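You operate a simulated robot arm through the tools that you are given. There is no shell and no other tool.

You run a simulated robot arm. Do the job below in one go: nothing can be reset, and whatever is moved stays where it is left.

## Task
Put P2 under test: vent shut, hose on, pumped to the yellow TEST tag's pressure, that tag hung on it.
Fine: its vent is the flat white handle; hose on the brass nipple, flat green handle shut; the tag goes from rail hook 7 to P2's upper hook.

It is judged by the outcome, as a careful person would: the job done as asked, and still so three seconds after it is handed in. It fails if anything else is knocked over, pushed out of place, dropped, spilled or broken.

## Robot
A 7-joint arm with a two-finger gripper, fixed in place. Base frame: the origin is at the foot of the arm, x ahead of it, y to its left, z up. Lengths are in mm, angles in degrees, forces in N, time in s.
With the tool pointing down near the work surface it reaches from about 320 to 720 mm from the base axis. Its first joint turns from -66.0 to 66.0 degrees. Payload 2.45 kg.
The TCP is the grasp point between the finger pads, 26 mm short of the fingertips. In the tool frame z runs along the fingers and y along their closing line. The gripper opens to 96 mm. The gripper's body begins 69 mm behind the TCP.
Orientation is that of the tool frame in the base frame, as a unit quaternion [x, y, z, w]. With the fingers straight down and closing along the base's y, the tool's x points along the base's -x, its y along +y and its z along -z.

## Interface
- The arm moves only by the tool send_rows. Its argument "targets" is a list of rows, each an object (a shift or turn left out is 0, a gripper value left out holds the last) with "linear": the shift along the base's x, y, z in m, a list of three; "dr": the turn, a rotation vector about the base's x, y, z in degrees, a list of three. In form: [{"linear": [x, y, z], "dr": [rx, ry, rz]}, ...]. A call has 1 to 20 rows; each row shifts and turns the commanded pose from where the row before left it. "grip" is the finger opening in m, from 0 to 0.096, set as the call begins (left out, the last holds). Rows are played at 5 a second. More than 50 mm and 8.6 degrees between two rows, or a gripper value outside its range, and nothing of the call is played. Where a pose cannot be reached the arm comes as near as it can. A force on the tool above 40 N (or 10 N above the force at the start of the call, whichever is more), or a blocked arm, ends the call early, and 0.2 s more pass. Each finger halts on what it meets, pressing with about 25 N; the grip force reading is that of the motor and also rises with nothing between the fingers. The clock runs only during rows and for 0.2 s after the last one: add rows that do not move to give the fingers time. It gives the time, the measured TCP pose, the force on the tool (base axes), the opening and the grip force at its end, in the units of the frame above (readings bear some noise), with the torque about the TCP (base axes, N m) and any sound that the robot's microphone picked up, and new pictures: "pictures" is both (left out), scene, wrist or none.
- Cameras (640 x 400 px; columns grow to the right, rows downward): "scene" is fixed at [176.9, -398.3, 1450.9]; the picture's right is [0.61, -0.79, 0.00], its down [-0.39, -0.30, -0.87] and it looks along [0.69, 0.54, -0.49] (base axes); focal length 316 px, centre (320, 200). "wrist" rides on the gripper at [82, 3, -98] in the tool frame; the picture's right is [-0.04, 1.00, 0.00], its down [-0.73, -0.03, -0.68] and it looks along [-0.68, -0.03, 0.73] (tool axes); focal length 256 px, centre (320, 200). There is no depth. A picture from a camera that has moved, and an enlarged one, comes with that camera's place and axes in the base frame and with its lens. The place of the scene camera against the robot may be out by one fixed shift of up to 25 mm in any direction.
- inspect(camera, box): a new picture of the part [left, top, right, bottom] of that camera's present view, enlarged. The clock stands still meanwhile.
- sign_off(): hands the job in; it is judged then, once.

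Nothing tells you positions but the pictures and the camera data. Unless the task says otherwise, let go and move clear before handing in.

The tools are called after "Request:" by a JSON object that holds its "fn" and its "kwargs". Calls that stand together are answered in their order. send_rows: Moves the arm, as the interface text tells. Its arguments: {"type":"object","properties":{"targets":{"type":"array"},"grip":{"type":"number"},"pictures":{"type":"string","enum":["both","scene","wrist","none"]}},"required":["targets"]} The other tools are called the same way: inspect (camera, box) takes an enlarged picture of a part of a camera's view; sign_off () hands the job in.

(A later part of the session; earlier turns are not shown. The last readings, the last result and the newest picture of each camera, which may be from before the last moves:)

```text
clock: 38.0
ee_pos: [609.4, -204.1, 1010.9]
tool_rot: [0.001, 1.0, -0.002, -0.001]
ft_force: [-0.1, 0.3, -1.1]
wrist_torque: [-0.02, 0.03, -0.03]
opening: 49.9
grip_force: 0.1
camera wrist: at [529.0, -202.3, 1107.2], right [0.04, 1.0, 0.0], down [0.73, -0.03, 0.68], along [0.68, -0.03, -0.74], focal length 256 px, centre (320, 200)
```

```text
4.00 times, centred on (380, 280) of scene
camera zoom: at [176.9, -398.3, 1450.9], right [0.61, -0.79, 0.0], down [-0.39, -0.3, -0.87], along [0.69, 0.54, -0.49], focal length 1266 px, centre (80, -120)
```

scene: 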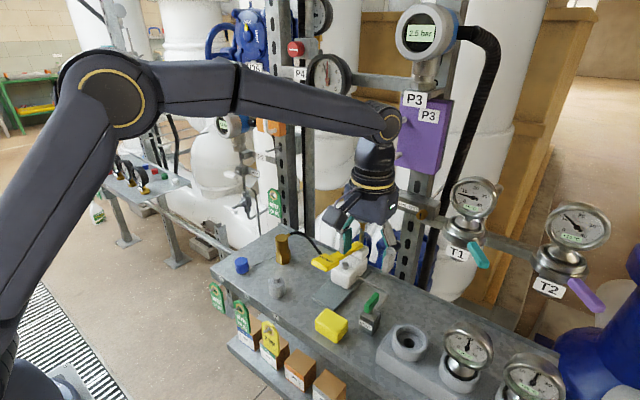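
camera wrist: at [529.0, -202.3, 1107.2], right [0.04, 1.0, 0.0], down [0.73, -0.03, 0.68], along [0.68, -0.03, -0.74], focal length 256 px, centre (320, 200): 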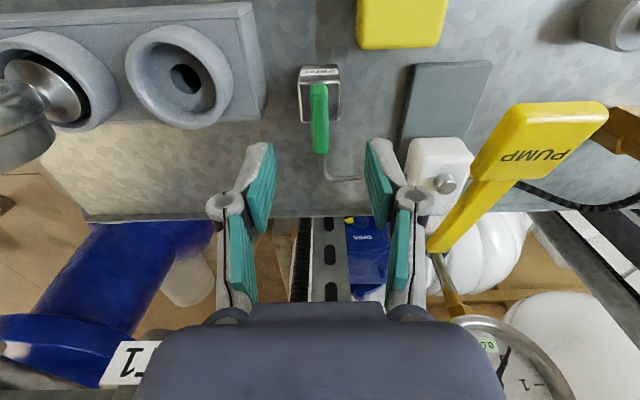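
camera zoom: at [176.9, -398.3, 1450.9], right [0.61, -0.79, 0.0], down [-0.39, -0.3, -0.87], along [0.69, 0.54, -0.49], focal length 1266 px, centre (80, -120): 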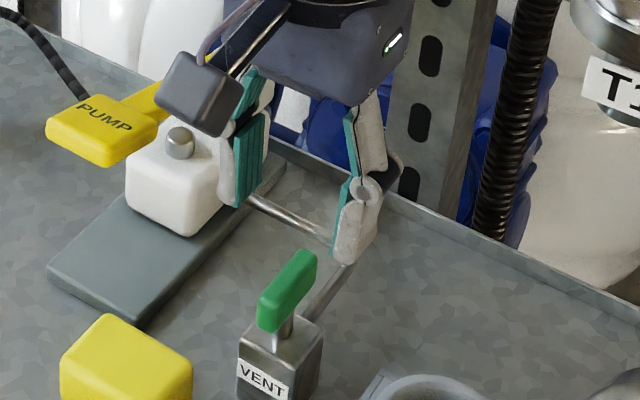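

The handle lies straight below the grasp point. Lowering so the fingertips stay just above the valve block.

Request:
{"fn": "send_rows", "kwargs": {"targets": [{"linear": [0, -0.001, -0.03]}, {"linear": [0, 0, -0.02]}, {"linear": [0, 0, -0.016]}, {}], "pictures": "wrist"}}

Request:
{"fn": "inspect", "kwargs": {"camera": "scene", "box": [330, 250, 410, 330]}}

Request:
{"fn": "inspect", "kwargs": {"camera": "wrist", "box": [220, 60, 420, 220]}}

```text
clock: 39.0
ee_pos: [610.2, -207.3, 944.4]
tool_rot: [0.0, 1.0, -0.001, -0.002]
ft_force: [0.7, 0.1, -0.4]
wrist_torque: [-0.02, 0.02, 0.02]
opening: 50.2
grip_force: 0.0
camera wrist: at [528.9, -204.6, 1040.4], right [0.04, 1.0, 0.0], down [0.73, -0.03, 0.68], along [0.68, -0.03, -0.74], focal length 256 px, centre (320, 200)
```

wrist: 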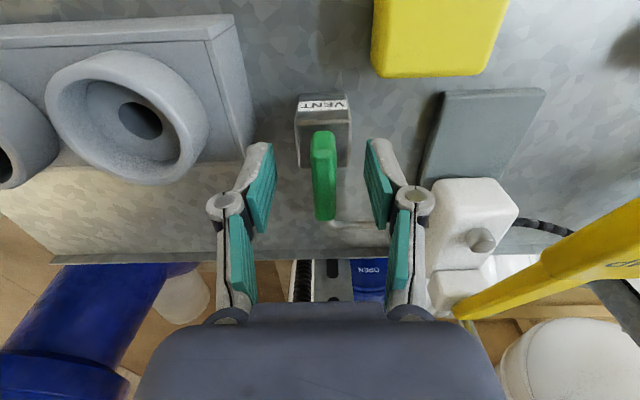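

```text
5.00 times, centred on (370, 290) of scene
camera zoom: at [176.9, -398.3, 1450.9], right [0.61, -0.79, 0.0], down [-0.39, -0.3, -0.87], along [0.69, 0.54, -0.49], focal length 1582 px, centre (70, -250)
```

zoom: 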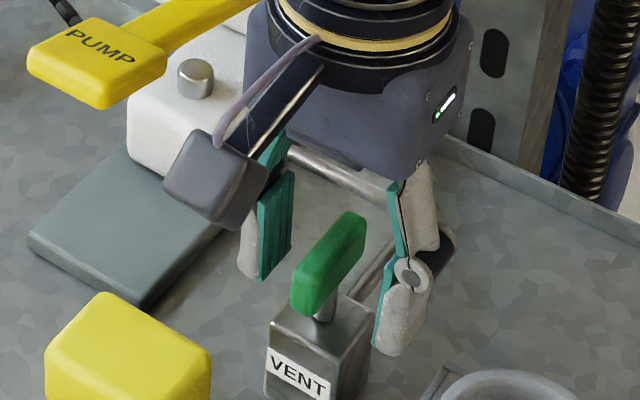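

```text
2.50 times, centred on (320, 140) of wrist
camera zoom: at [528.9, -204.6, 1040.4], right [0.04, 1.0, 0.0], down [0.73, -0.03, 0.68], along [0.68, -0.03, -0.74], focal length 640 px, centre (320, 350)
```

zoom: 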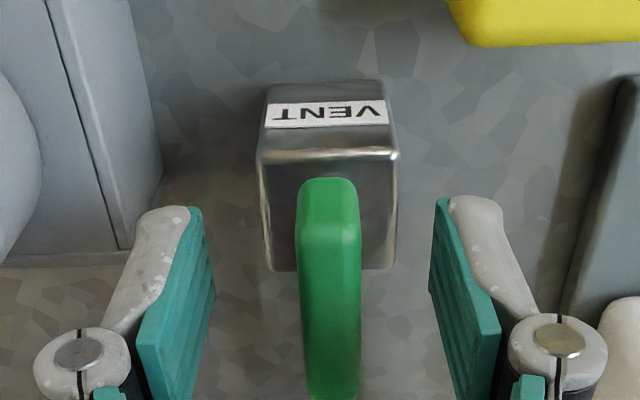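

Nearly centred. I'll shift 1.3 mm in y and close on the handle.

Request:
{"fn": "send_rows", "kwargs": {"grip": 0.0, "targets": [{"linear": [0, 0.0013, 0]}, {}, {}, {}, {}], "pictures": "none"}}

Request:
{"fn": "inspect", "kwargs": {"camera": "scene", "box": [330, 250, 410, 330]}}

```text
clock: 40.2
ee_pos: [608.8, -204.8, 943.2]
tool_rot: [0.001, 1.0, 0.0, -0.001]
ft_force: [-0.7, 4.4, -0.6]
wrist_torque: [0.11, -0.05, -0.05]
opening: 11.3
grip_force: 38.9
```

```text
5.00 times, centred on (370, 290) of scene
camera zoom: at [176.9, -398.2, 1450.9], right [0.61, -0.79, 0.0], down [-0.39, -0.3, -0.87], along [0.69, 0.54, -0.49], focal length 1582 px, centre (70, -250)
```

zoom: 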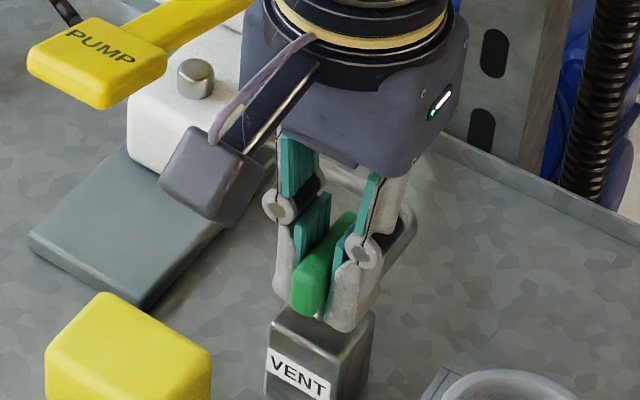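

Gripped at 11.3 mm. I'll turn it in steps, swinging the camera away from the pump, and watch the torque.

Request:
{"fn": "send_rows", "kwargs": {"targets": [{"dr": [0, 0, 5]}, {"dr": [0, 0, 5]}, {}], "pictures": "none"}}

Request:
{"fn": "inspect", "kwargs": {"camera": "scene", "box": [330, 250, 410, 330]}}

```text
clock: 41.0
ee_pos: [609.8, -205.2, 943.1]
tool_rot: [-0.088, 0.996, -0.001, 0.001]
ft_force: [0.4, 2.0, 4.2]
wrist_torque: [0.05, 0.05, -1.19]
opening: 14.9
grip_force: 41.1
```

```text
5.00 times, centred on (370, 290) of scene
camera zoom: at [176.8, -398.2, 1450.9], right [0.61, -0.79, 0.0], down [-0.39, -0.3, -0.87], along [0.69, 0.54, -0.49], focal length 1582 px, centre (70, -250)
```

zoom: 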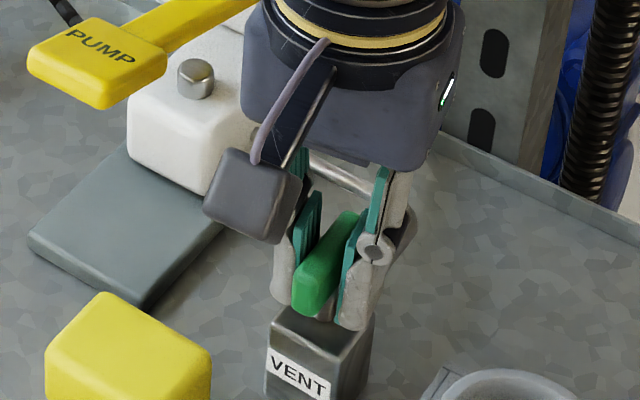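

It resists this way (1.2 N m, already at that stop), so it must turn the other way. I'll reverse, watching the camera's clearance to the pump paddle.

Request:
{"fn": "send_rows", "kwargs": {"targets": [{"dr": [0, 0, -5]}, {"dr": [0, 0, -5]}, {"dr": [0, 0, -6]}, {"dr": [0, 0, -6]}, {}], "pictures": "none"}}

Request:
{"fn": "inspect", "kwargs": {"camera": "scene", "box": [330, 250, 410, 330]}}

```text
clock: 42.2
ee_pos: [609.6, -204.4, 943.6]
tool_rot: [0.105, 0.994, 0.0, -0.001]
ft_force: [-0.7, -1.1, 6.2]
wrist_torque: [0.08, 0.32, 0.0]
opening: 11.3
grip_force: 38.2
```

```text
5.00 times, centred on (370, 290) of scene
camera zoom: at [176.8, -398.3, 1450.9], right [0.61, -0.79, 0.0], down [-0.39, -0.3, -0.87], along [0.69, 0.54, -0.49], focal length 1582 px, centre (70, -250)
```

zoom: 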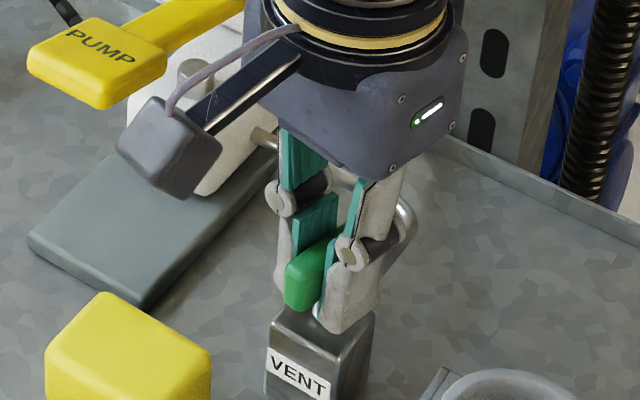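

It turns freely this way. Continuing to about 48°.

Request:
{"fn": "send_rows", "kwargs": {"targets": [{"dr": [0, 0, -6]}, {"dr": [0, 0, -6]}, {"dr": [0, 0, -6]}, {"dr": [0, 0, -6]}, {"dr": [0, 0, -6]}, {"dr": [0, 0, -6]}, {}], "pictures": "both"}}

Request:
{"fn": "inspect", "kwargs": {"camera": "scene", "box": [310, 230, 410, 330]}}

```text
clock: 43.8
ee_pos: [609.9, -204.7, 943.1]
tool_rot: [0.408, 0.913, 0.0, -0.003]
ft_force: [-4.5, 3.5, 9.5]
wrist_torque: [-0.08, -0.04, 0.01]
opening: 11.4
grip_force: 38.8
camera wrist: at [559.0, -142.9, 1040.1], right [0.77, 0.64, 0.0], down [0.47, -0.57, 0.68], along [0.43, -0.52, -0.74], focal length 256 px, centre (320, 200)
```

scene: 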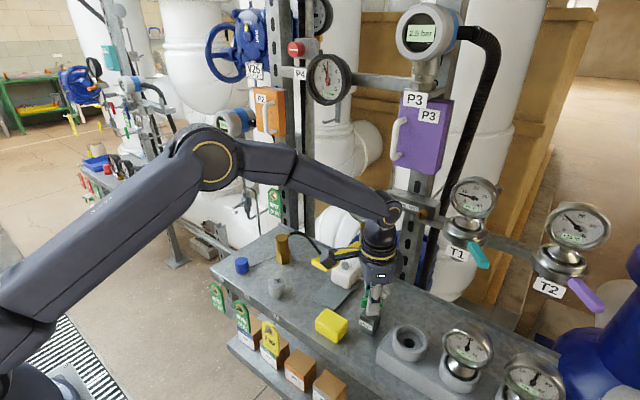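
wrist: 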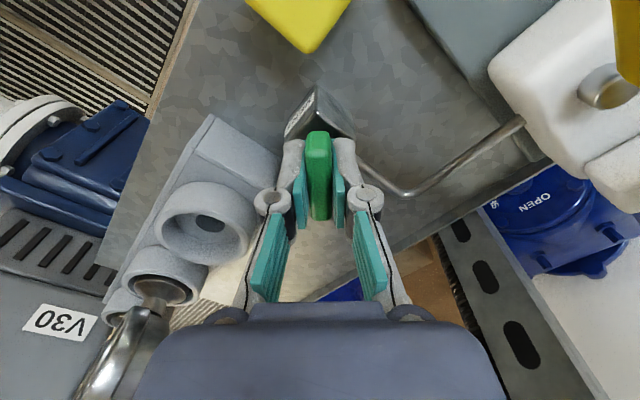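

```text
4.00 times, centred on (360, 280) of scene
camera zoom: at [176.6, -398.1, 1451.0], right [0.61, -0.79, 0.0], down [-0.38, -0.3, -0.87], along [0.69, 0.54, -0.49], focal length 1266 px, centre (160, -120)
```

zoom: 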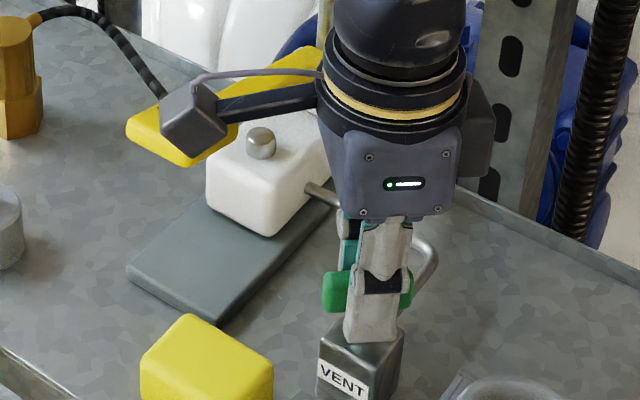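

The handle is at 48°, and a further swing would bring the camera over the paddle. I'll release, rise, turn back, and push the near end forward with closed fingers instead.

Request:
{"fn": "send_rows", "kwargs": {"grip": 0.04, "targets": [{}, {}, {"linear": [0, 0, 0.03]}, {"linear": [0, 0, 0.03]}, {"dr": [0, 0, 8]}, {"dr": [0, 0, 8]}, {"dr": [0, 0, 8]}, {"dr": [0, 0, 8]}, {"dr": [0, 0, 8]}, {"dr": [0, 0, 8]}, {}], "pictures": "wrist"}}

Request:
{"fn": "inspect", "kwargs": {"camera": "wrist", "box": [220, 60, 420, 220]}}

```text
clock: 46.2
ee_pos: [610.6, -205.3, 1002.3]
tool_rot: [-0.001, 1.0, -0.001, -0.001]
ft_force: [-0.5, -0.9, 0.2]
wrist_torque: [0.02, 0.0, 0.0]
opening: 40.1
grip_force: 0.1
camera wrist: at [529.8, -202.2, 1099.6], right [0.04, 1.0, 0.0], down [0.73, -0.03, 0.68], along [0.68, -0.03, -0.74], focal length 256 px, centre (320, 200)
```

wrist: 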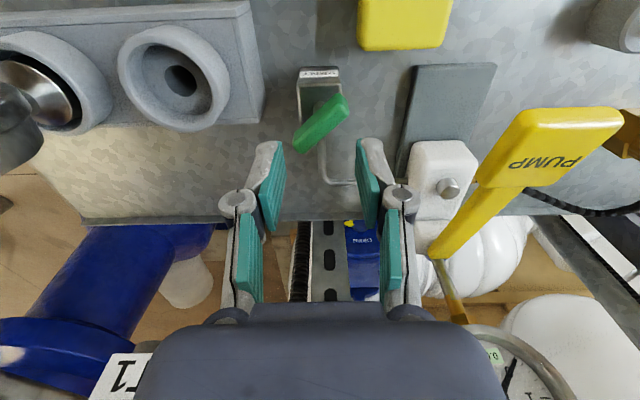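

```text
2.50 times, centred on (320, 140) of wrist
camera zoom: at [529.8, -202.2, 1099.6], right [0.04, 1.0, 0.0], down [0.73, -0.03, 0.68], along [0.68, -0.03, -0.74], focal length 640 px, centre (320, 350)
```

zoom: 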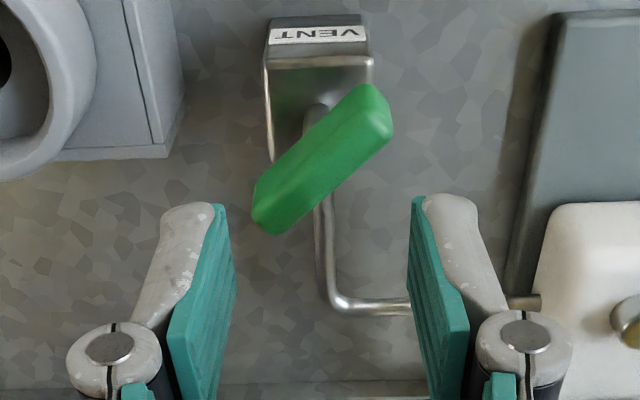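

The handle is turned roughly half-way. Closing the fingers and coming down in front of its near end.

Request:
{"fn": "send_rows", "kwargs": {"grip": 0.0, "targets": [{"linear": [-0.03, 0.01, 0]}, {"linear": [-0.026, 0.01, 0]}, {}, {"linear": [0, 0, -0.03]}, {"linear": [0, 0, -0.03]}, {}], "pictures": "wrist"}}

Request:
{"fn": "inspect", "kwargs": {"camera": "wrist", "box": [220, 80, 420, 280]}}

Request:
{"fn": "inspect", "kwargs": {"camera": "scene", "box": [310, 240, 410, 340]}}

```text
clock: 47.6
ee_pos: [553.0, -183.3, 941.8]
tool_rot: [0.0, 1.0, -0.001, -0.001]
ft_force: [0.7, -0.1, -0.5]
wrist_torque: [0.01, 0.01, -0.01]
opening: 0.0
grip_force: 25.2
camera wrist: at [473.3, -179.7, 1038.8], right [0.04, 1.0, 0.0], down [0.73, -0.03, 0.68], along [0.68, -0.03, -0.73], focal length 256 px, centre (320, 200)
```

wrist: 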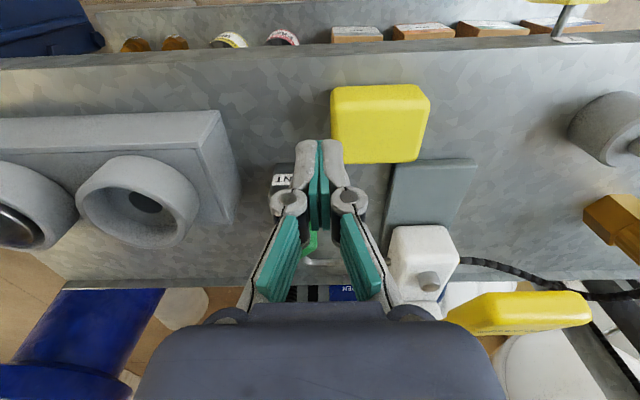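

```text
2.00 times, centred on (320, 180) of wrist
camera zoom: at [473.3, -179.7, 1038.8], right [0.04, 1.0, 0.0], down [0.73, -0.03, 0.68], along [0.68, -0.03, -0.73], focal length 512 px, centre (320, 240)
```

zoom: 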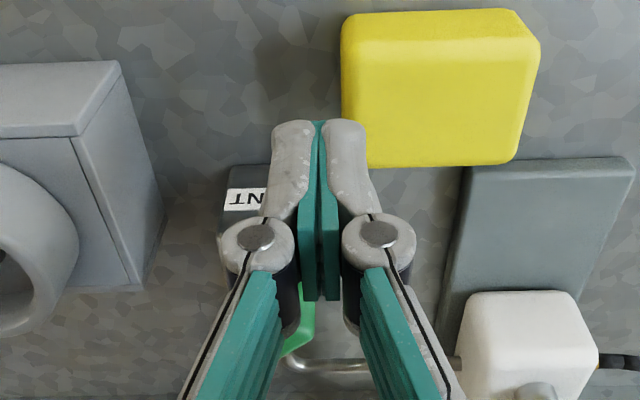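

```text
4.00 times, centred on (360, 290) of scene
camera zoom: at [176.9, -398.3, 1450.9], right [0.61, -0.79, 0.0], down [-0.39, -0.3, -0.87], along [0.69, 0.54, -0.49], focal length 1266 px, centre (160, -160)
```

zoom: 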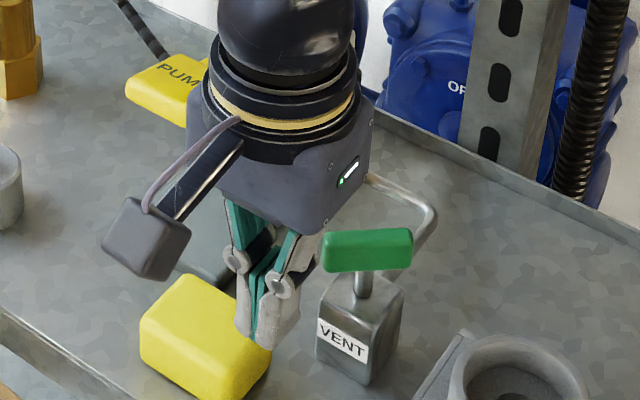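

The closed fingers stand in front of the handle's near end, above the yellow block's level. Pushing forward in small steps.

Request:
{"fn": "send_rows", "kwargs": {"targets": [{"linear": [0.005, 0, 0]}, {"linear": [0.005, 0, 0]}, {"linear": [0.005, 0, 0]}, {"linear": [0.005, 0, 0]}, {"linear": [0.005, 0, 0]}, {"linear": [0.004, 0, 0]}, {"linear": [0.004, 0, 0]}, {"linear": [0.003, 0, 0]}, {}], "pictures": "none"}}

Request:
{"fn": "inspect", "kwargs": {"camera": "wrist", "box": [220, 80, 420, 280]}}

Request:
{"fn": "inspect", "kwargs": {"camera": "scene", "box": [310, 240, 410, 340]}}

```text
clock: 49.6
ee_pos: [590.1, -184.3, 943.2]
tool_rot: [0.0, 1.0, -0.001, 0.0]
ft_force: [-0.5, 0.0, -0.4]
wrist_torque: [0.01, 0.03, 0.0]
opening: 0.1
grip_force: 28.5
```

```text
2.00 times, centred on (320, 180) of wrist
camera zoom: at [509.9, -181.8, 1040.3], right [0.04, 1.0, 0.0], down [0.73, -0.03, 0.68], along [0.68, -0.03, -0.74], focal length 512 px, centre (320, 240)
```

zoom: 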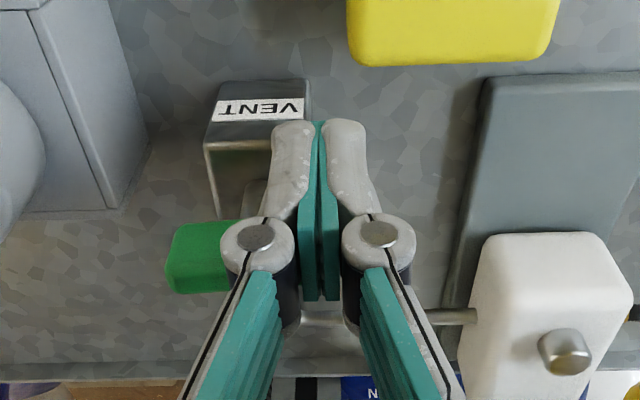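

```text
4.00 times, centred on (360, 290) of scene
camera zoom: at [176.9, -398.3, 1450.9], right [0.61, -0.79, 0.0], down [-0.39, -0.3, -0.87], along [0.69, 0.54, -0.49], focal length 1266 px, centre (160, -160)
```

zoom: 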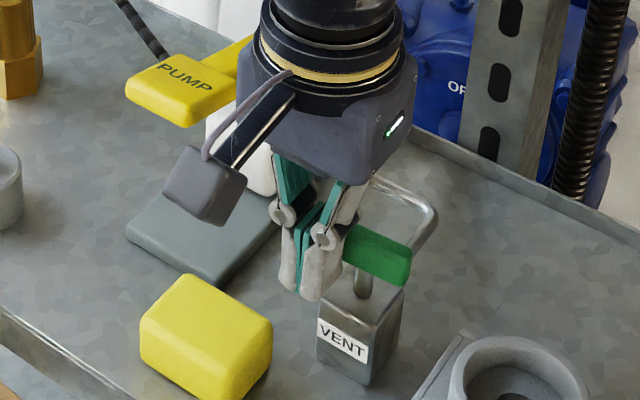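

The handle now lies across its pipe. I'll press 4 mm more to feel the end stop.

Request:
{"fn": "send_rows", "kwargs": {"targets": [{"linear": [0.002, 0, 0]}, {"linear": [0.001, 0, 0]}, {"linear": [0.001, 0, 0]}], "pictures": "none"}}

Request:
{"fn": "inspect", "kwargs": {"camera": "scene", "box": [340, 260, 400, 340]}}

```text
clock: 50.4
ee_pos: [592.3, -184.7, 942.8]
tool_rot: [0.0, 1.0, -0.001, -0.003]
ft_force: [-15.5, 2.9, 5.7]
wrist_torque: [0.02, -0.16, -0.01]
opening: 5.9
grip_force: 28.6
```

```text
5.00 times, centred on (370, 300) of scene
camera zoom: at [176.4, -398.2, 1451.0], right [0.61, -0.79, 0.0], down [-0.38, -0.3, -0.87], along [0.69, 0.54, -0.49], focal length 1582 px, centre (70, -300)
```

zoom: 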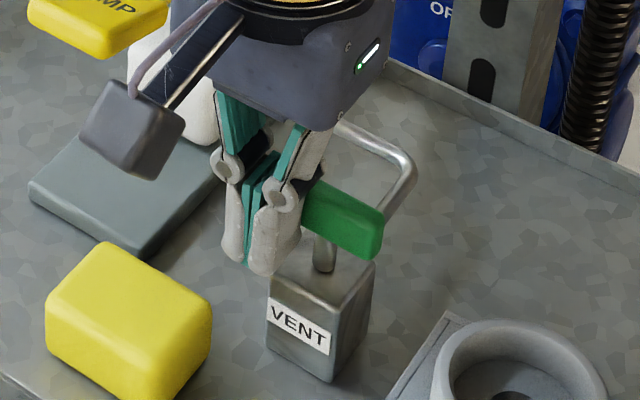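

The stop is felt (15 N), so the green handle is shut. I'll back off, rise and look at the pump paddle and its gauge.

Request:
{"fn": "send_rows", "kwargs": {"targets": [{"linear": [-0.03, 0, 0]}, {"linear": [0, 0, 0.04]}, {"linear": [0, 0, 0.04]}, {"linear": [0, 0, 0.04]}, {"linear": [-0.01, 0.045, 0]}, {"linear": [-0.01, 0.045, 0]}, {}], "pictures": "both"}}

Request:
{"fn": "inspect", "kwargs": {"camera": "wrist", "box": [200, 80, 440, 300]}}

Request:
{"fn": "inspect", "kwargs": {"camera": "scene", "box": [300, 180, 420, 300]}}

Request:
{"fn": "inspect", "kwargs": {"camera": "scene", "box": [340, 260, 400, 340]}}

```text
clock: 52.0
ee_pos: [542.1, -91.9, 1063.5]
tool_rot: [0.0, 1.0, -0.001, -0.001]
ft_force: [0.1, 0.3, 0.1]
wrist_torque: [0.03, 0.0, -0.03]
opening: 0.0
grip_force: 28.5
camera wrist: at [461.5, -89.6, 1160.9], right [0.04, 1.0, 0.0], down [0.73, -0.03, 0.68], along [0.68, -0.03, -0.74], focal length 256 px, centre (320, 200)
```

scene: 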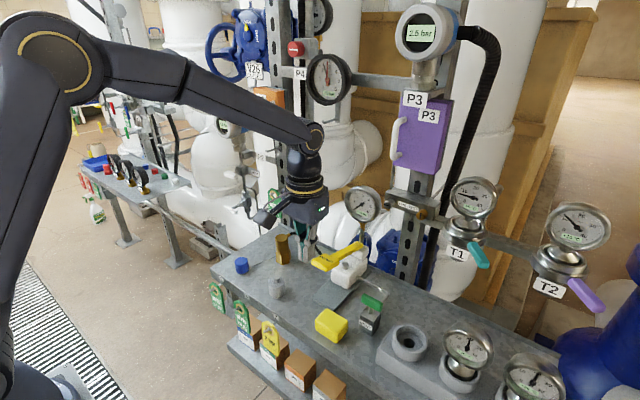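
wrist: 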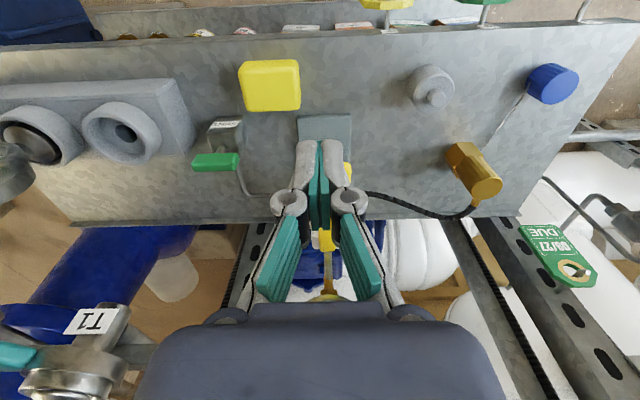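

```text
1.82 times, centred on (320, 190) of wrist
camera zoom: at [461.5, -89.6, 1160.9], right [0.04, 1.0, 0.0], down [0.73, -0.03, 0.68], along [0.68, -0.03, -0.74], focal length 465 px, centre (320, 218)
```

zoom: 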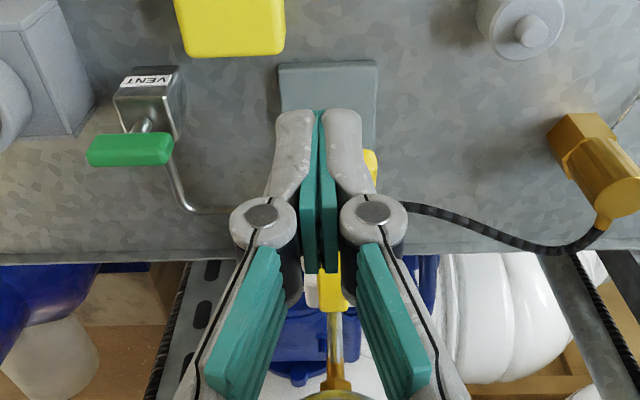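

```text
3.33 times, centred on (360, 240) of scene
camera zoom: at [176.9, -398.3, 1450.9], right [0.61, -0.79, 0.0], down [-0.39, -0.3, -0.87], along [0.69, 0.54, -0.49], focal length 1055 px, centre (187, 67)
```

zoom: 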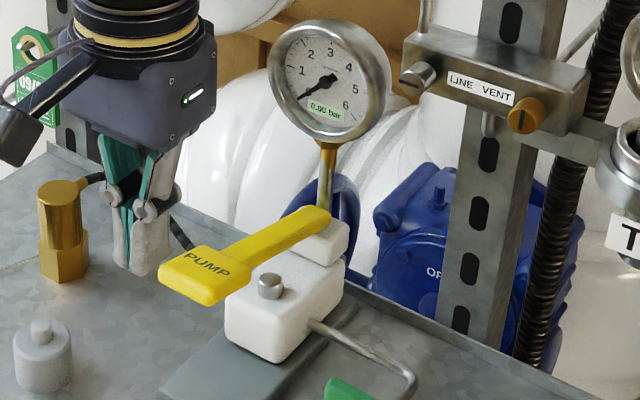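

```text
5.00 times, centred on (370, 300) of scene
camera zoom: at [176.9, -398.3, 1450.9], right [0.61, -0.79, 0.0], down [-0.39, -0.3, -0.87], along [0.69, 0.54, -0.49], focal length 1582 px, centre (70, -300)
```

zoom: 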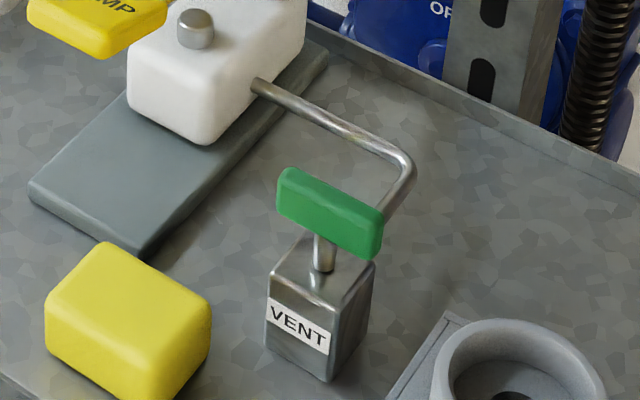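

The green handle is across its pipe. The paddle's centre is near (604, -94, 988) with its pivot behind at about x 745; I'll place the closed fingers above the paddle and start a first, partial stroke.

Request:
{"fn": "send_rows", "kwargs": {"targets": [{"linear": [0.03, -0.002, 0]}, {"linear": [0.03, 0, 0]}, {"linear": [0, 0, -0.02]}, {"linear": [0, 0, -0.01]}, {}], "pictures": "wrist"}}

Request:
{"fn": "inspect", "kwargs": {"camera": "scene", "box": [300, 180, 420, 300]}}

```text
clock: 53.2
ee_pos: [603.0, -96.4, 1033.4]
tool_rot: [0.0, 1.0, -0.001, -0.001]
ft_force: [0.0, -0.3, 0.5]
wrist_torque: [-0.02, -0.04, 0.02]
opening: 0.2
grip_force: 28.4
camera wrist: at [522.9, -94.0, 1130.1], right [0.04, 1.0, 0.0], down [0.73, -0.03, 0.68], along [0.68, -0.03, -0.74], focal length 256 px, centre (320, 200)
```

wrist: 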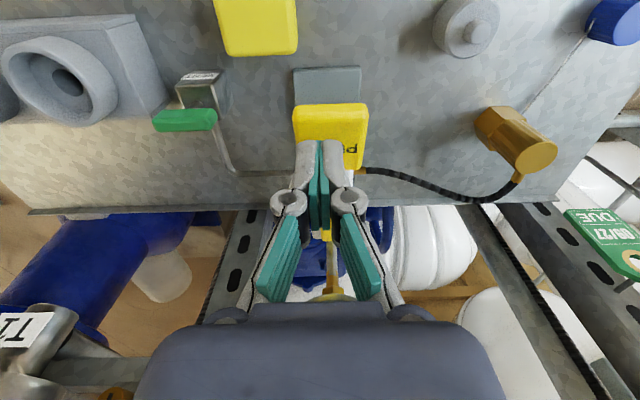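

```text
3.33 times, centred on (360, 240) of scene
camera zoom: at [176.9, -398.3, 1450.9], right [0.61, -0.79, 0.0], down [-0.39, -0.3, -0.87], along [0.69, 0.54, -0.49], focal length 1055 px, centre (187, 67)
```

zoom: 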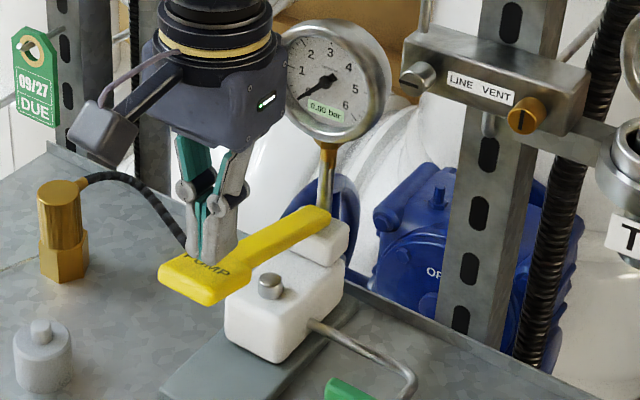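

I'm just above the paddle. A 4 mm shift in y centres the fingers; then the first careful press.

Request:
{"fn": "send_rows", "kwargs": {"targets": [{"linear": [-0.002, 0.004, -0.006]}, {"linear": [0, 0, -0.006]}, {"linear": [0, 0, -0.006]}, {"linear": [0, 0, -0.006]}, {"linear": [0, 0, -0.006]}, {}], "pictures": "none"}}

Request:
{"fn": "inspect", "kwargs": {"camera": "scene", "box": [300, 180, 420, 300]}}

```text
clock: 54.6
ee_pos: [600.9, -92.7, 1002.6]
tool_rot: [0.0, 1.0, -0.001, -0.001]
ft_force: [-2.3, -0.6, 3.8]
wrist_torque: [0.03, 0.09, 0.03]
opening: 6.0
grip_force: 28.5
```

```text
3.33 times, centred on (360, 240) of scene
camera zoom: at [176.8, -398.3, 1450.9], right [0.61, -0.79, 0.0], down [-0.39, -0.3, -0.87], along [0.69, 0.54, -0.49], focal length 1055 px, centre (187, 67)
```

zoom: 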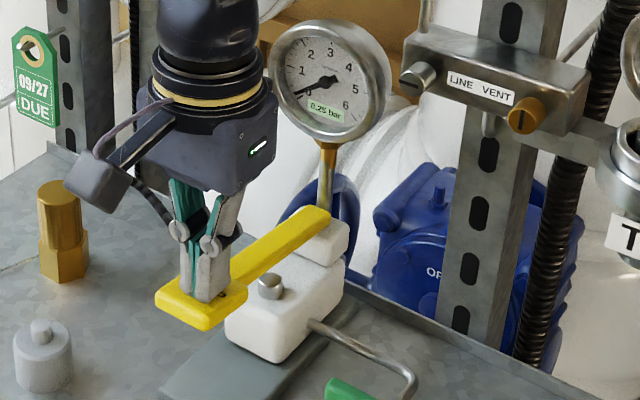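

The gauge is rising. Let me read it closely, then continue the stroke.

Request:
{"fn": "inspect", "kwargs": {"camera": "scene", "box": [342, 184, 384, 226]}}

Request:
{"fn": "inspect", "kwargs": {"camera": "scene", "box": [205, 100, 265, 190]}}

```text
9.52 times, centred on (363, 205) of scene
camera zoom: at [176.8, -398.3, 1450.9], right [0.61, -0.79, 0.0], down [-0.39, -0.3, -0.87], along [0.69, 0.54, -0.49], focal length 3014 px, centre (-90, 152)
```

zoom: 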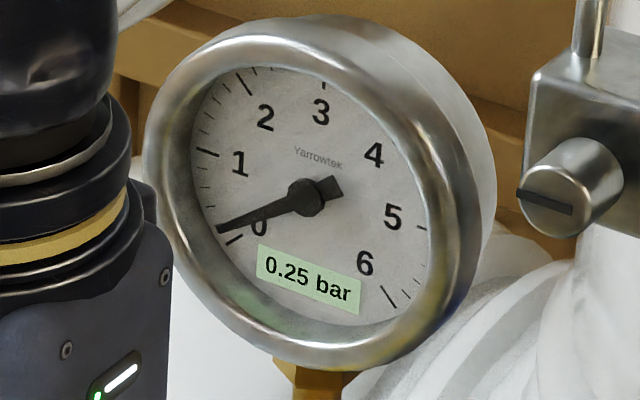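

```text
4.44 times, centred on (235, 145) of scene
camera zoom: at [176.8, -398.3, 1450.9], right [0.61, -0.79, 0.0], down [-0.39, -0.3, -0.87], along [0.69, 0.54, -0.49], focal length 1407 px, centre (698, 444)
```

zoom: 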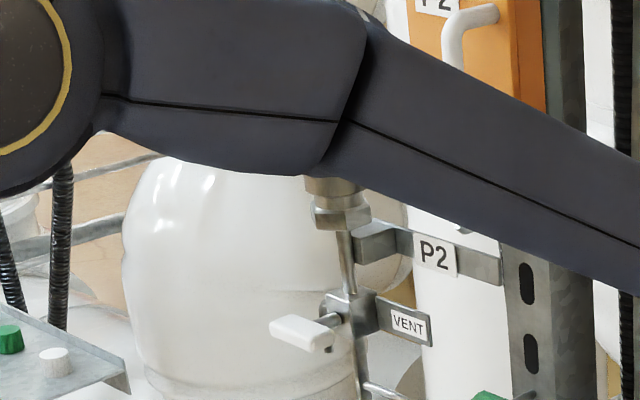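

It reads 0.25 bar and the vent lever is level. I'll continue this stroke downward.

Request:
{"fn": "send_rows", "kwargs": {"targets": [{"linear": [0, 0, -0.006]}, {"linear": [0, 0, -0.006]}, {}], "pictures": "none"}}

Request:
{"fn": "inspect", "kwargs": {"camera": "scene", "box": [300, 180, 420, 300]}}

```text
clock: 55.4
ee_pos: [603.2, -93.2, 991.0]
tool_rot: [0.001, 1.0, -0.001, -0.001]
ft_force: [-2.3, -0.5, 5.3]
wrist_torque: [-0.02, 0.1, 0.01]
opening: 5.8
grip_force: 28.6
```

```text
3.33 times, centred on (360, 240) of scene
camera zoom: at [176.7, -398.3, 1450.9], right [0.61, -0.79, 0.0], down [-0.38, -0.3, -0.87], along [0.69, 0.54, -0.49], focal length 1055 px, centre (187, 67)
```

zoom: 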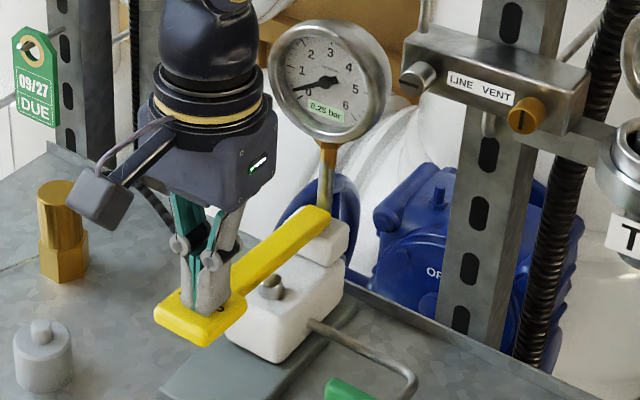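

Still 0.25, so the pressure seems to come in one step per stroke. I'll go to the bottom of the stroke to learn its travel.

Request:
{"fn": "send_rows", "kwargs": {"targets": [{"linear": [0, 0, -0.006]}, {"linear": [0, 0, -0.006]}, {"linear": [0, 0, -0.006]}, {}], "pictures": "none"}}

Request:
{"fn": "inspect", "kwargs": {"camera": "scene", "box": [300, 180, 420, 300]}}

```text
clock: 56.2
ee_pos: [605.0, -94.2, 981.7]
tool_rot: [0.0, 1.0, -0.001, 0.001]
ft_force: [-8.2, 1.4, 15.8]
wrist_torque: [0.02, 0.19, 0.02]
opening: 5.9
grip_force: 28.7
stopped in row 3: the force on the tool passed its limit at 47 N (the readings are from after the stop); the commanded pose is now the measured one
```

```text
3.33 times, centred on (360, 240) of scene
camera zoom: at [176.4, -398.2, 1451.0], right [0.61, -0.79, 0.0], down [-0.38, -0.3, -0.87], along [0.69, 0.54, -0.49], focal length 1055 px, centre (187, 67)
```

zoom: 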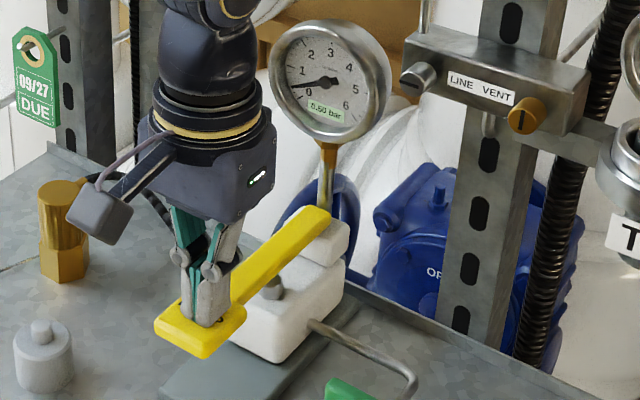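

At the bottom stop it reads about 0.50 bar. I'll rise and see whether the lever springs back.

Request:
{"fn": "send_rows", "kwargs": {"targets": [{"linear": [-0.003, 0.001, 0.01]}, {"linear": [0, 0, 0.015]}, {"linear": [0, 0, 0.015]}, {"linear": [0, 0, 0.01]}, {}], "pictures": "none"}}

Request:
{"fn": "inspect", "kwargs": {"camera": "scene", "box": [300, 180, 420, 300]}}

Request:
{"fn": "inspect", "kwargs": {"camera": "scene", "box": [342, 184, 384, 226]}}

```text
clock: 57.4
ee_pos: [600.6, -90.7, 1029.3]
tool_rot: [0.0, 1.0, -0.001, 0.0]
ft_force: [1.0, -0.4, -0.2]
wrist_torque: [-0.01, 0.01, -0.01]
opening: 0.0
grip_force: 28.3
```

```text
3.33 times, centred on (360, 240) of scene
camera zoom: at [176.9, -398.3, 1450.9], right [0.61, -0.79, 0.0], down [-0.39, -0.3, -0.87], along [0.69, 0.54, -0.49], focal length 1055 px, centre (187, 67)
```

zoom: 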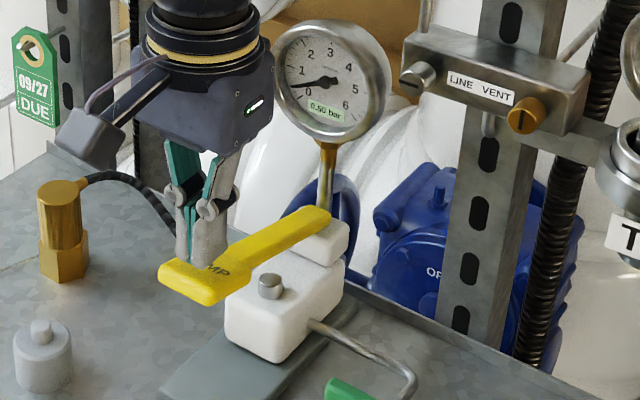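

```text
9.52 times, centred on (363, 205) of scene
camera zoom: at [176.9, -398.3, 1450.9], right [0.61, -0.79, 0.0], down [-0.39, -0.3, -0.87], along [0.69, 0.54, -0.49], focal length 3014 px, centre (-90, 152)
```

zoom: 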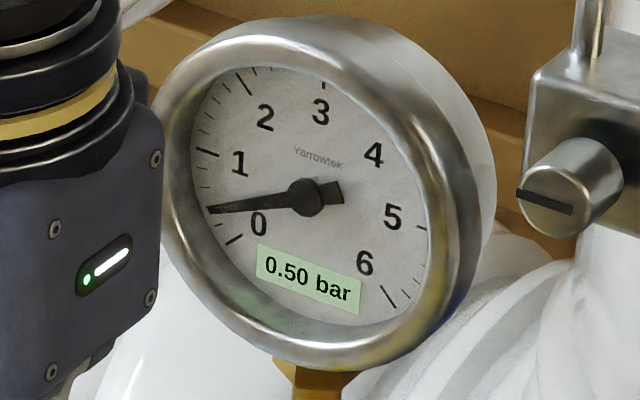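

The lever springs back and 0.50 bar holds. Second full stroke now, down and up.

Request:
{"fn": "send_rows", "kwargs": {"targets": [{"linear": [0, 0, -0.012]}, {"linear": [0, 0, -0.012]}, {"linear": [0, 0, -0.012]}, {"linear": [0, 0, -0.008]}, {"linear": [0, 0, -0.004]}, {}], "pictures": "none"}}

Request:
{"fn": "inspect", "kwargs": {"camera": "scene", "box": [342, 184, 384, 226]}}

```text
clock: 58.8
ee_pos: [599.5, -92.8, 981.8]
tool_rot: [0.0, 1.0, -0.001, 0.001]
ft_force: [-3.2, 1.7, 6.0]
wrist_torque: [0.05, 0.1, -0.01]
opening: 6.0
grip_force: 28.6
```

```text
9.52 times, centred on (363, 205) of scene
camera zoom: at [176.7, -398.2, 1450.9], right [0.61, -0.79, 0.0], down [-0.38, -0.3, -0.87], along [0.69, 0.54, -0.49], focal length 3014 px, centre (-90, 152)
```

zoom: 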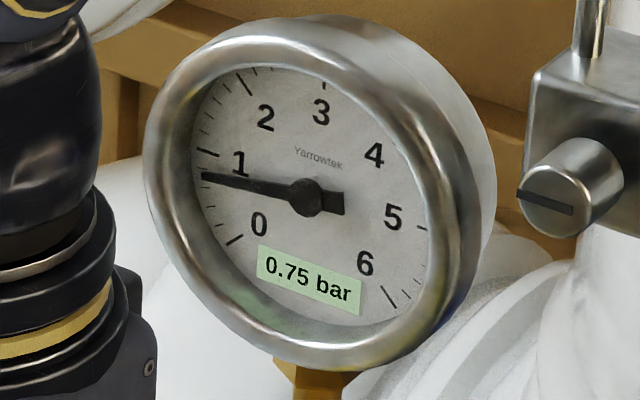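

0.75 bar, with the lever not quite at its bottom. I'll press a bit further.

Request:
{"fn": "send_rows", "kwargs": {"targets": [{"linear": [0, 0, -0.002]}, {"linear": [0, 0, -0.001]}, {}], "pictures": "none"}}

Request:
{"fn": "inspect", "kwargs": {"camera": "scene", "box": [342, 184, 384, 226]}}

```text
clock: 59.6
ee_pos: [599.7, -92.6, 980.7]
tool_rot: [0.001, 1.0, -0.001, 0.002]
ft_force: [-6.9, 1.1, 13.5]
wrist_torque: [0.03, 0.23, 0.01]
opening: 6.0
grip_force: 28.7
stopped in row 3: the force on the tool passed its limit at 41 N (the readings are from after the stop); the commanded pose is now the measured one
```

```text
9.52 times, centred on (363, 205) of scene
camera zoom: at [176.4, -398.2, 1450.9], right [0.61, -0.79, 0.0], down [-0.38, -0.3, -0.87], along [0.69, 0.54, -0.49], focal length 3014 px, centre (-90, 152)
```

zoom: 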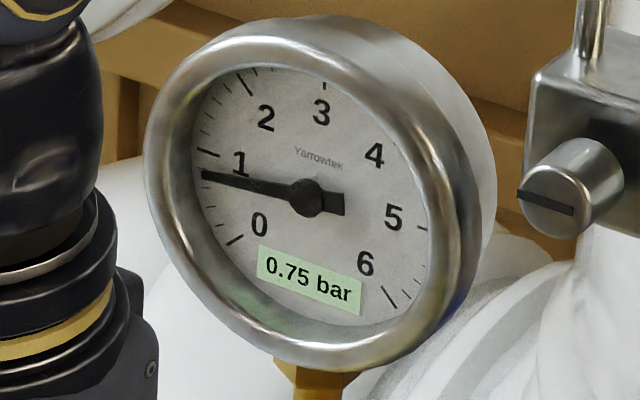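

This stroke gave 0.25 bar, at the hard bottom. I'll return up, then make one full stroke at a time and read after each.

Request:
{"fn": "send_rows", "kwargs": {"targets": [{"linear": [0.001, 0, 0.015]}, {"linear": [0, 0, 0.02]}, {"linear": [0, 0, 0.016]}, {}, {"linear": [0, 0, -0.012]}, {"linear": [0, 0, -0.012]}, {"linear": [0, 0, -0.012]}, {"linear": [0, 0, -0.01]}, {}, {"linear": [0, 0, 0.012]}, {"linear": [0, 0, 0.018]}, {"linear": [0, 0, 0.016]}, {}], "pictures": "none"}}

Request:
{"fn": "inspect", "kwargs": {"camera": "scene", "box": [342, 184, 384, 226]}}

```text
clock: 62.4
ee_pos: [599.5, -91.1, 1031.0]
tool_rot: [0.001, 1.0, -0.001, 0.001]
ft_force: [0.2, 0.5, -0.5]
wrist_torque: [0.0, 0.04, 0.04]
opening: 0.0
grip_force: 28.2
```

```text
9.52 times, centred on (363, 205) of scene
camera zoom: at [176.9, -398.3, 1450.9], right [0.61, -0.79, 0.0], down [-0.39, -0.3, -0.87], along [0.69, 0.54, -0.49], focal length 3014 px, centre (-90, 152)
```

zoom: 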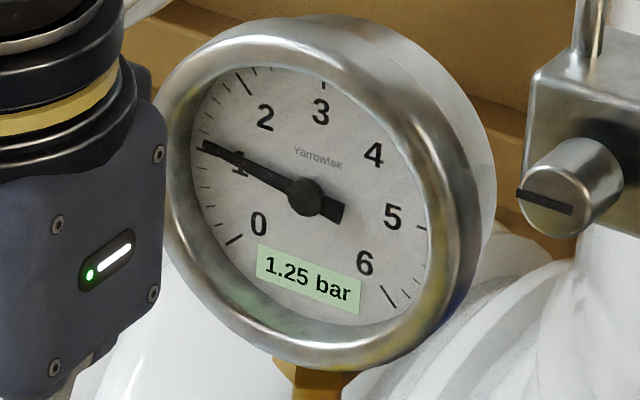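

Now 1.25 bar. I'll go on in part-strokes, reading at each stage so as not to overshoot.

Request:
{"fn": "send_rows", "kwargs": {"targets": [{"linear": [0, 0, -0.012]}, {"linear": [0, 0, -0.012]}, {"linear": [0, 0, -0.005]}, {}], "pictures": "none"}}

Request:
{"fn": "inspect", "kwargs": {"camera": "scene", "box": [342, 184, 384, 226]}}

```text
clock: 63.4
ee_pos: [600.4, -91.9, 1002.7]
tool_rot: [0.0, 1.0, -0.002, 0.002]
ft_force: [-0.9, 0.0, 4.6]
wrist_torque: [-0.03, 0.05, 0.0]
opening: 6.1
grip_force: 28.8
```

```text
9.52 times, centred on (363, 205) of scene
camera zoom: at [176.8, -398.3, 1450.9], right [0.61, -0.79, 0.0], down [-0.39, -0.3, -0.87], along [0.69, 0.54, -0.49], focal length 3014 px, centre (-90, 152)
```

zoom: 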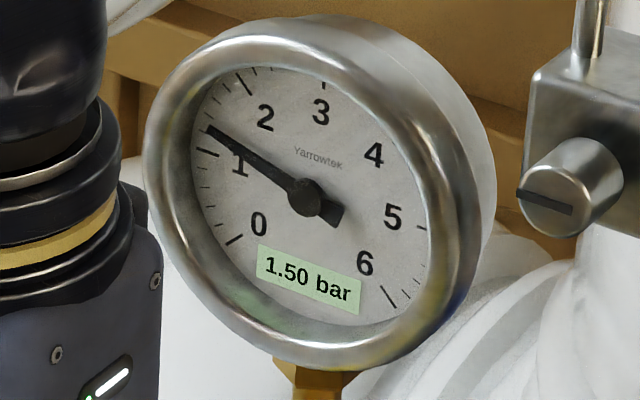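

1.50 bar at half-stroke. Continuing down a little.

Request:
{"fn": "send_rows", "kwargs": {"targets": [{"linear": [0, 0, -0.006]}, {"linear": [0, 0, -0.006]}, {}], "pictures": "none"}}

Request:
{"fn": "inspect", "kwargs": {"camera": "scene", "box": [342, 184, 384, 226]}}

```text
clock: 64.2
ee_pos: [601.0, -91.7, 990.3]
tool_rot: [0.0, 1.0, 0.0, 0.003]
ft_force: [-2.5, -0.2, 5.3]
wrist_torque: [0.02, 0.13, -0.02]
opening: 6.2
grip_force: 28.8
```

```text
9.52 times, centred on (363, 205) of scene
camera zoom: at [176.7, -398.3, 1450.9], right [0.61, -0.79, 0.0], down [-0.38, -0.3, -0.87], along [0.69, 0.54, -0.49], focal length 3014 px, centre (-90, 152)
```

zoom: 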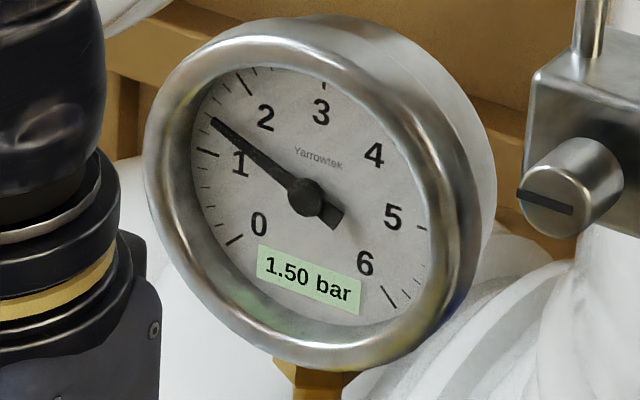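

Still 1.50 (the needle has just settled there). Pressing to the bottom of this stroke.

Request:
{"fn": "send_rows", "kwargs": {"targets": [{"linear": [0, 0, -0.004]}, {"linear": [0, 0, -0.004]}, {}], "pictures": "none"}}

Request:
{"fn": "inspect", "kwargs": {"camera": "scene", "box": [342, 184, 384, 226]}}

```text
clock: 65.0
ee_pos: [600.7, -92.2, 981.8]
tool_rot: [0.0, 1.0, -0.001, 0.002]
ft_force: [-1.8, -0.2, 6.6]
wrist_torque: [-0.01, 0.09, -0.04]
opening: 5.8
grip_force: 28.1
```

```text
9.52 times, centred on (363, 205) of scene
camera zoom: at [176.7, -398.3, 1450.9], right [0.61, -0.79, 0.0], down [-0.38, -0.3, -0.87], along [0.69, 0.54, -0.49], focal length 3014 px, centre (-90, 152)
```

zoom: 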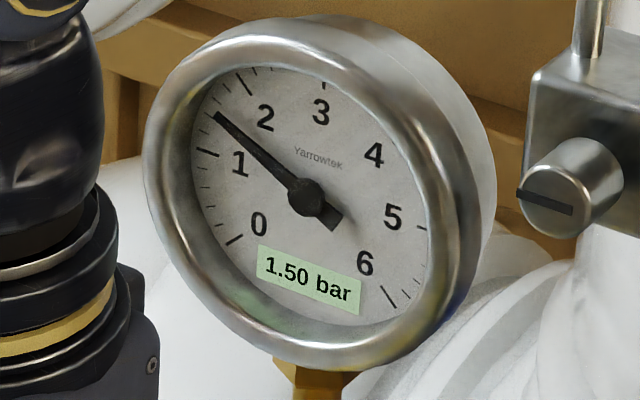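

Looking closely, the needle moves continuously while the digital figure is rounded to 0.25; the needle shows roughly 1.62 bar now. I'll let the lever return and check P2's own display for a finer reading.

Request:
{"fn": "send_rows", "kwargs": {"targets": [{"linear": [0, 0, 0.012]}, {"linear": [0, 0, 0.02]}, {"linear": [0, 0, 0.018]}, {"linear": [0, 0, 0.02]}, {}], "pictures": "scene"}}

Request:
{"fn": "inspect", "kwargs": {"camera": "scene", "box": [342, 184, 384, 226]}}

Request:
{"fn": "inspect", "kwargs": {"camera": "scene", "box": [205, 100, 265, 145]}}

```text
clock: 66.2
ee_pos: [600.3, -94.3, 1053.7]
tool_rot: [0.001, 1.0, -0.001, 0.002]
ft_force: [-0.8, -0.2, -0.4]
wrist_torque: [0.01, -0.02, 0.02]
opening: 0.0
grip_force: 28.7
```

scene: 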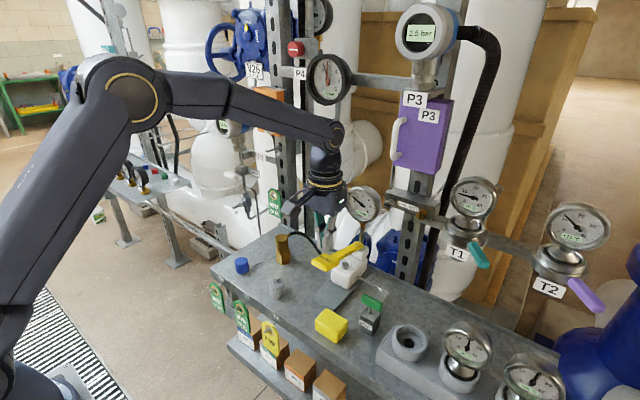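

```text
9.52 times, centred on (363, 205) of scene
camera zoom: at [176.9, -398.3, 1450.9], right [0.61, -0.79, 0.0], down [-0.39, -0.3, -0.87], along [0.69, 0.54, -0.49], focal length 3014 px, centre (-90, 152)
```

zoom: 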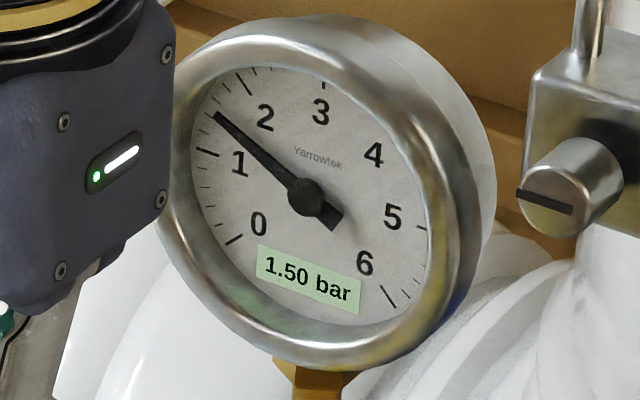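

```text
8.89 times, centred on (235, 122) of scene
camera zoom: at [176.9, -398.3, 1450.9], right [0.61, -0.79, 0.0], down [-0.39, -0.3, -0.87], along [0.69, 0.54, -0.49], focal length 2813 px, centre (1076, 889)
```

zoom: 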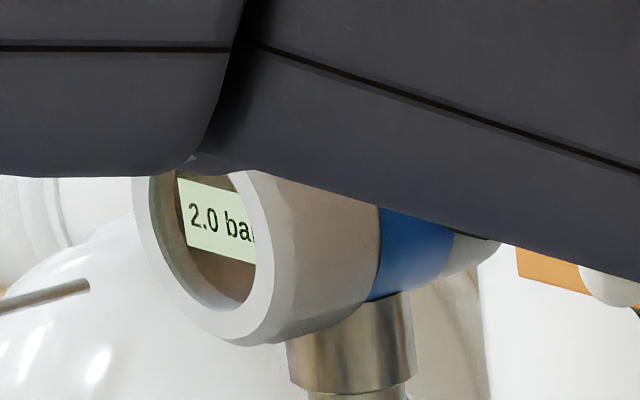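

P2's display shows 2.0 bar while the pump's gauge shows 1.50, so I must not trust either blindly. I'll look at both much more closely without pumping further.

Request:
{"fn": "inspect", "kwargs": {"camera": "scene", "box": [350, 190, 376, 216]}}

Request:
{"fn": "inspect", "kwargs": {"camera": "scene", "box": [215, 114, 239, 132]}}

Request:
{"fn": "inspect", "kwargs": {"camera": "wrist", "box": [240, 200, 400, 310]}}

```text
15.38 times, centred on (363, 203) of scene
camera zoom: at [176.9, -398.3, 1450.9], right [0.61, -0.79, 0.0], down [-0.39, -0.3, -0.87], along [0.69, 0.54, -0.49], focal length 4869 px, centre (-342, 154)
```

zoom: 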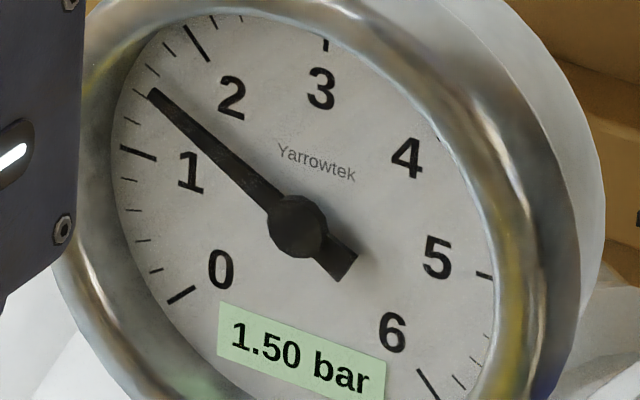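

```text
16.00 times, centred on (227, 123) of scene
camera zoom: at [176.9, -398.3, 1450.9], right [0.61, -0.79, 0.0], down [-0.39, -0.3, -0.87], along [0.69, 0.54, -0.49], focal length 5064 px, centre (1808, 1432)
```

zoom: 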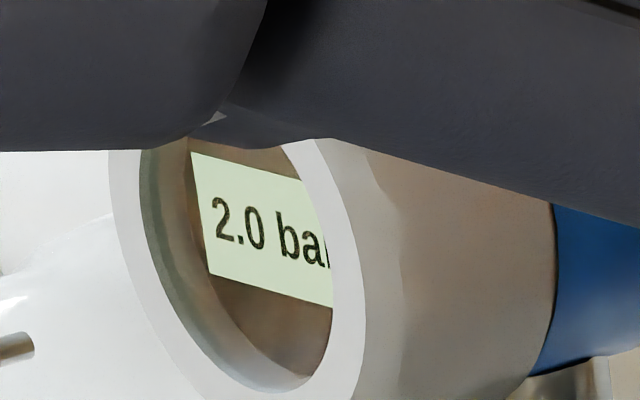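

```text
3.64 times, centred on (320, 255) of wrist
camera zoom: at [519.1, -89.9, 1149.6], right [0.04, 1.0, 0.0], down [0.73, -0.03, 0.68], along [0.68, -0.03, -0.73], focal length 931 px, centre (320, 0)
```

zoom: 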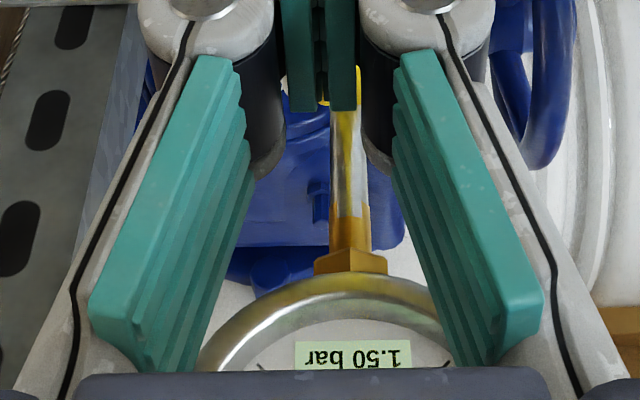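

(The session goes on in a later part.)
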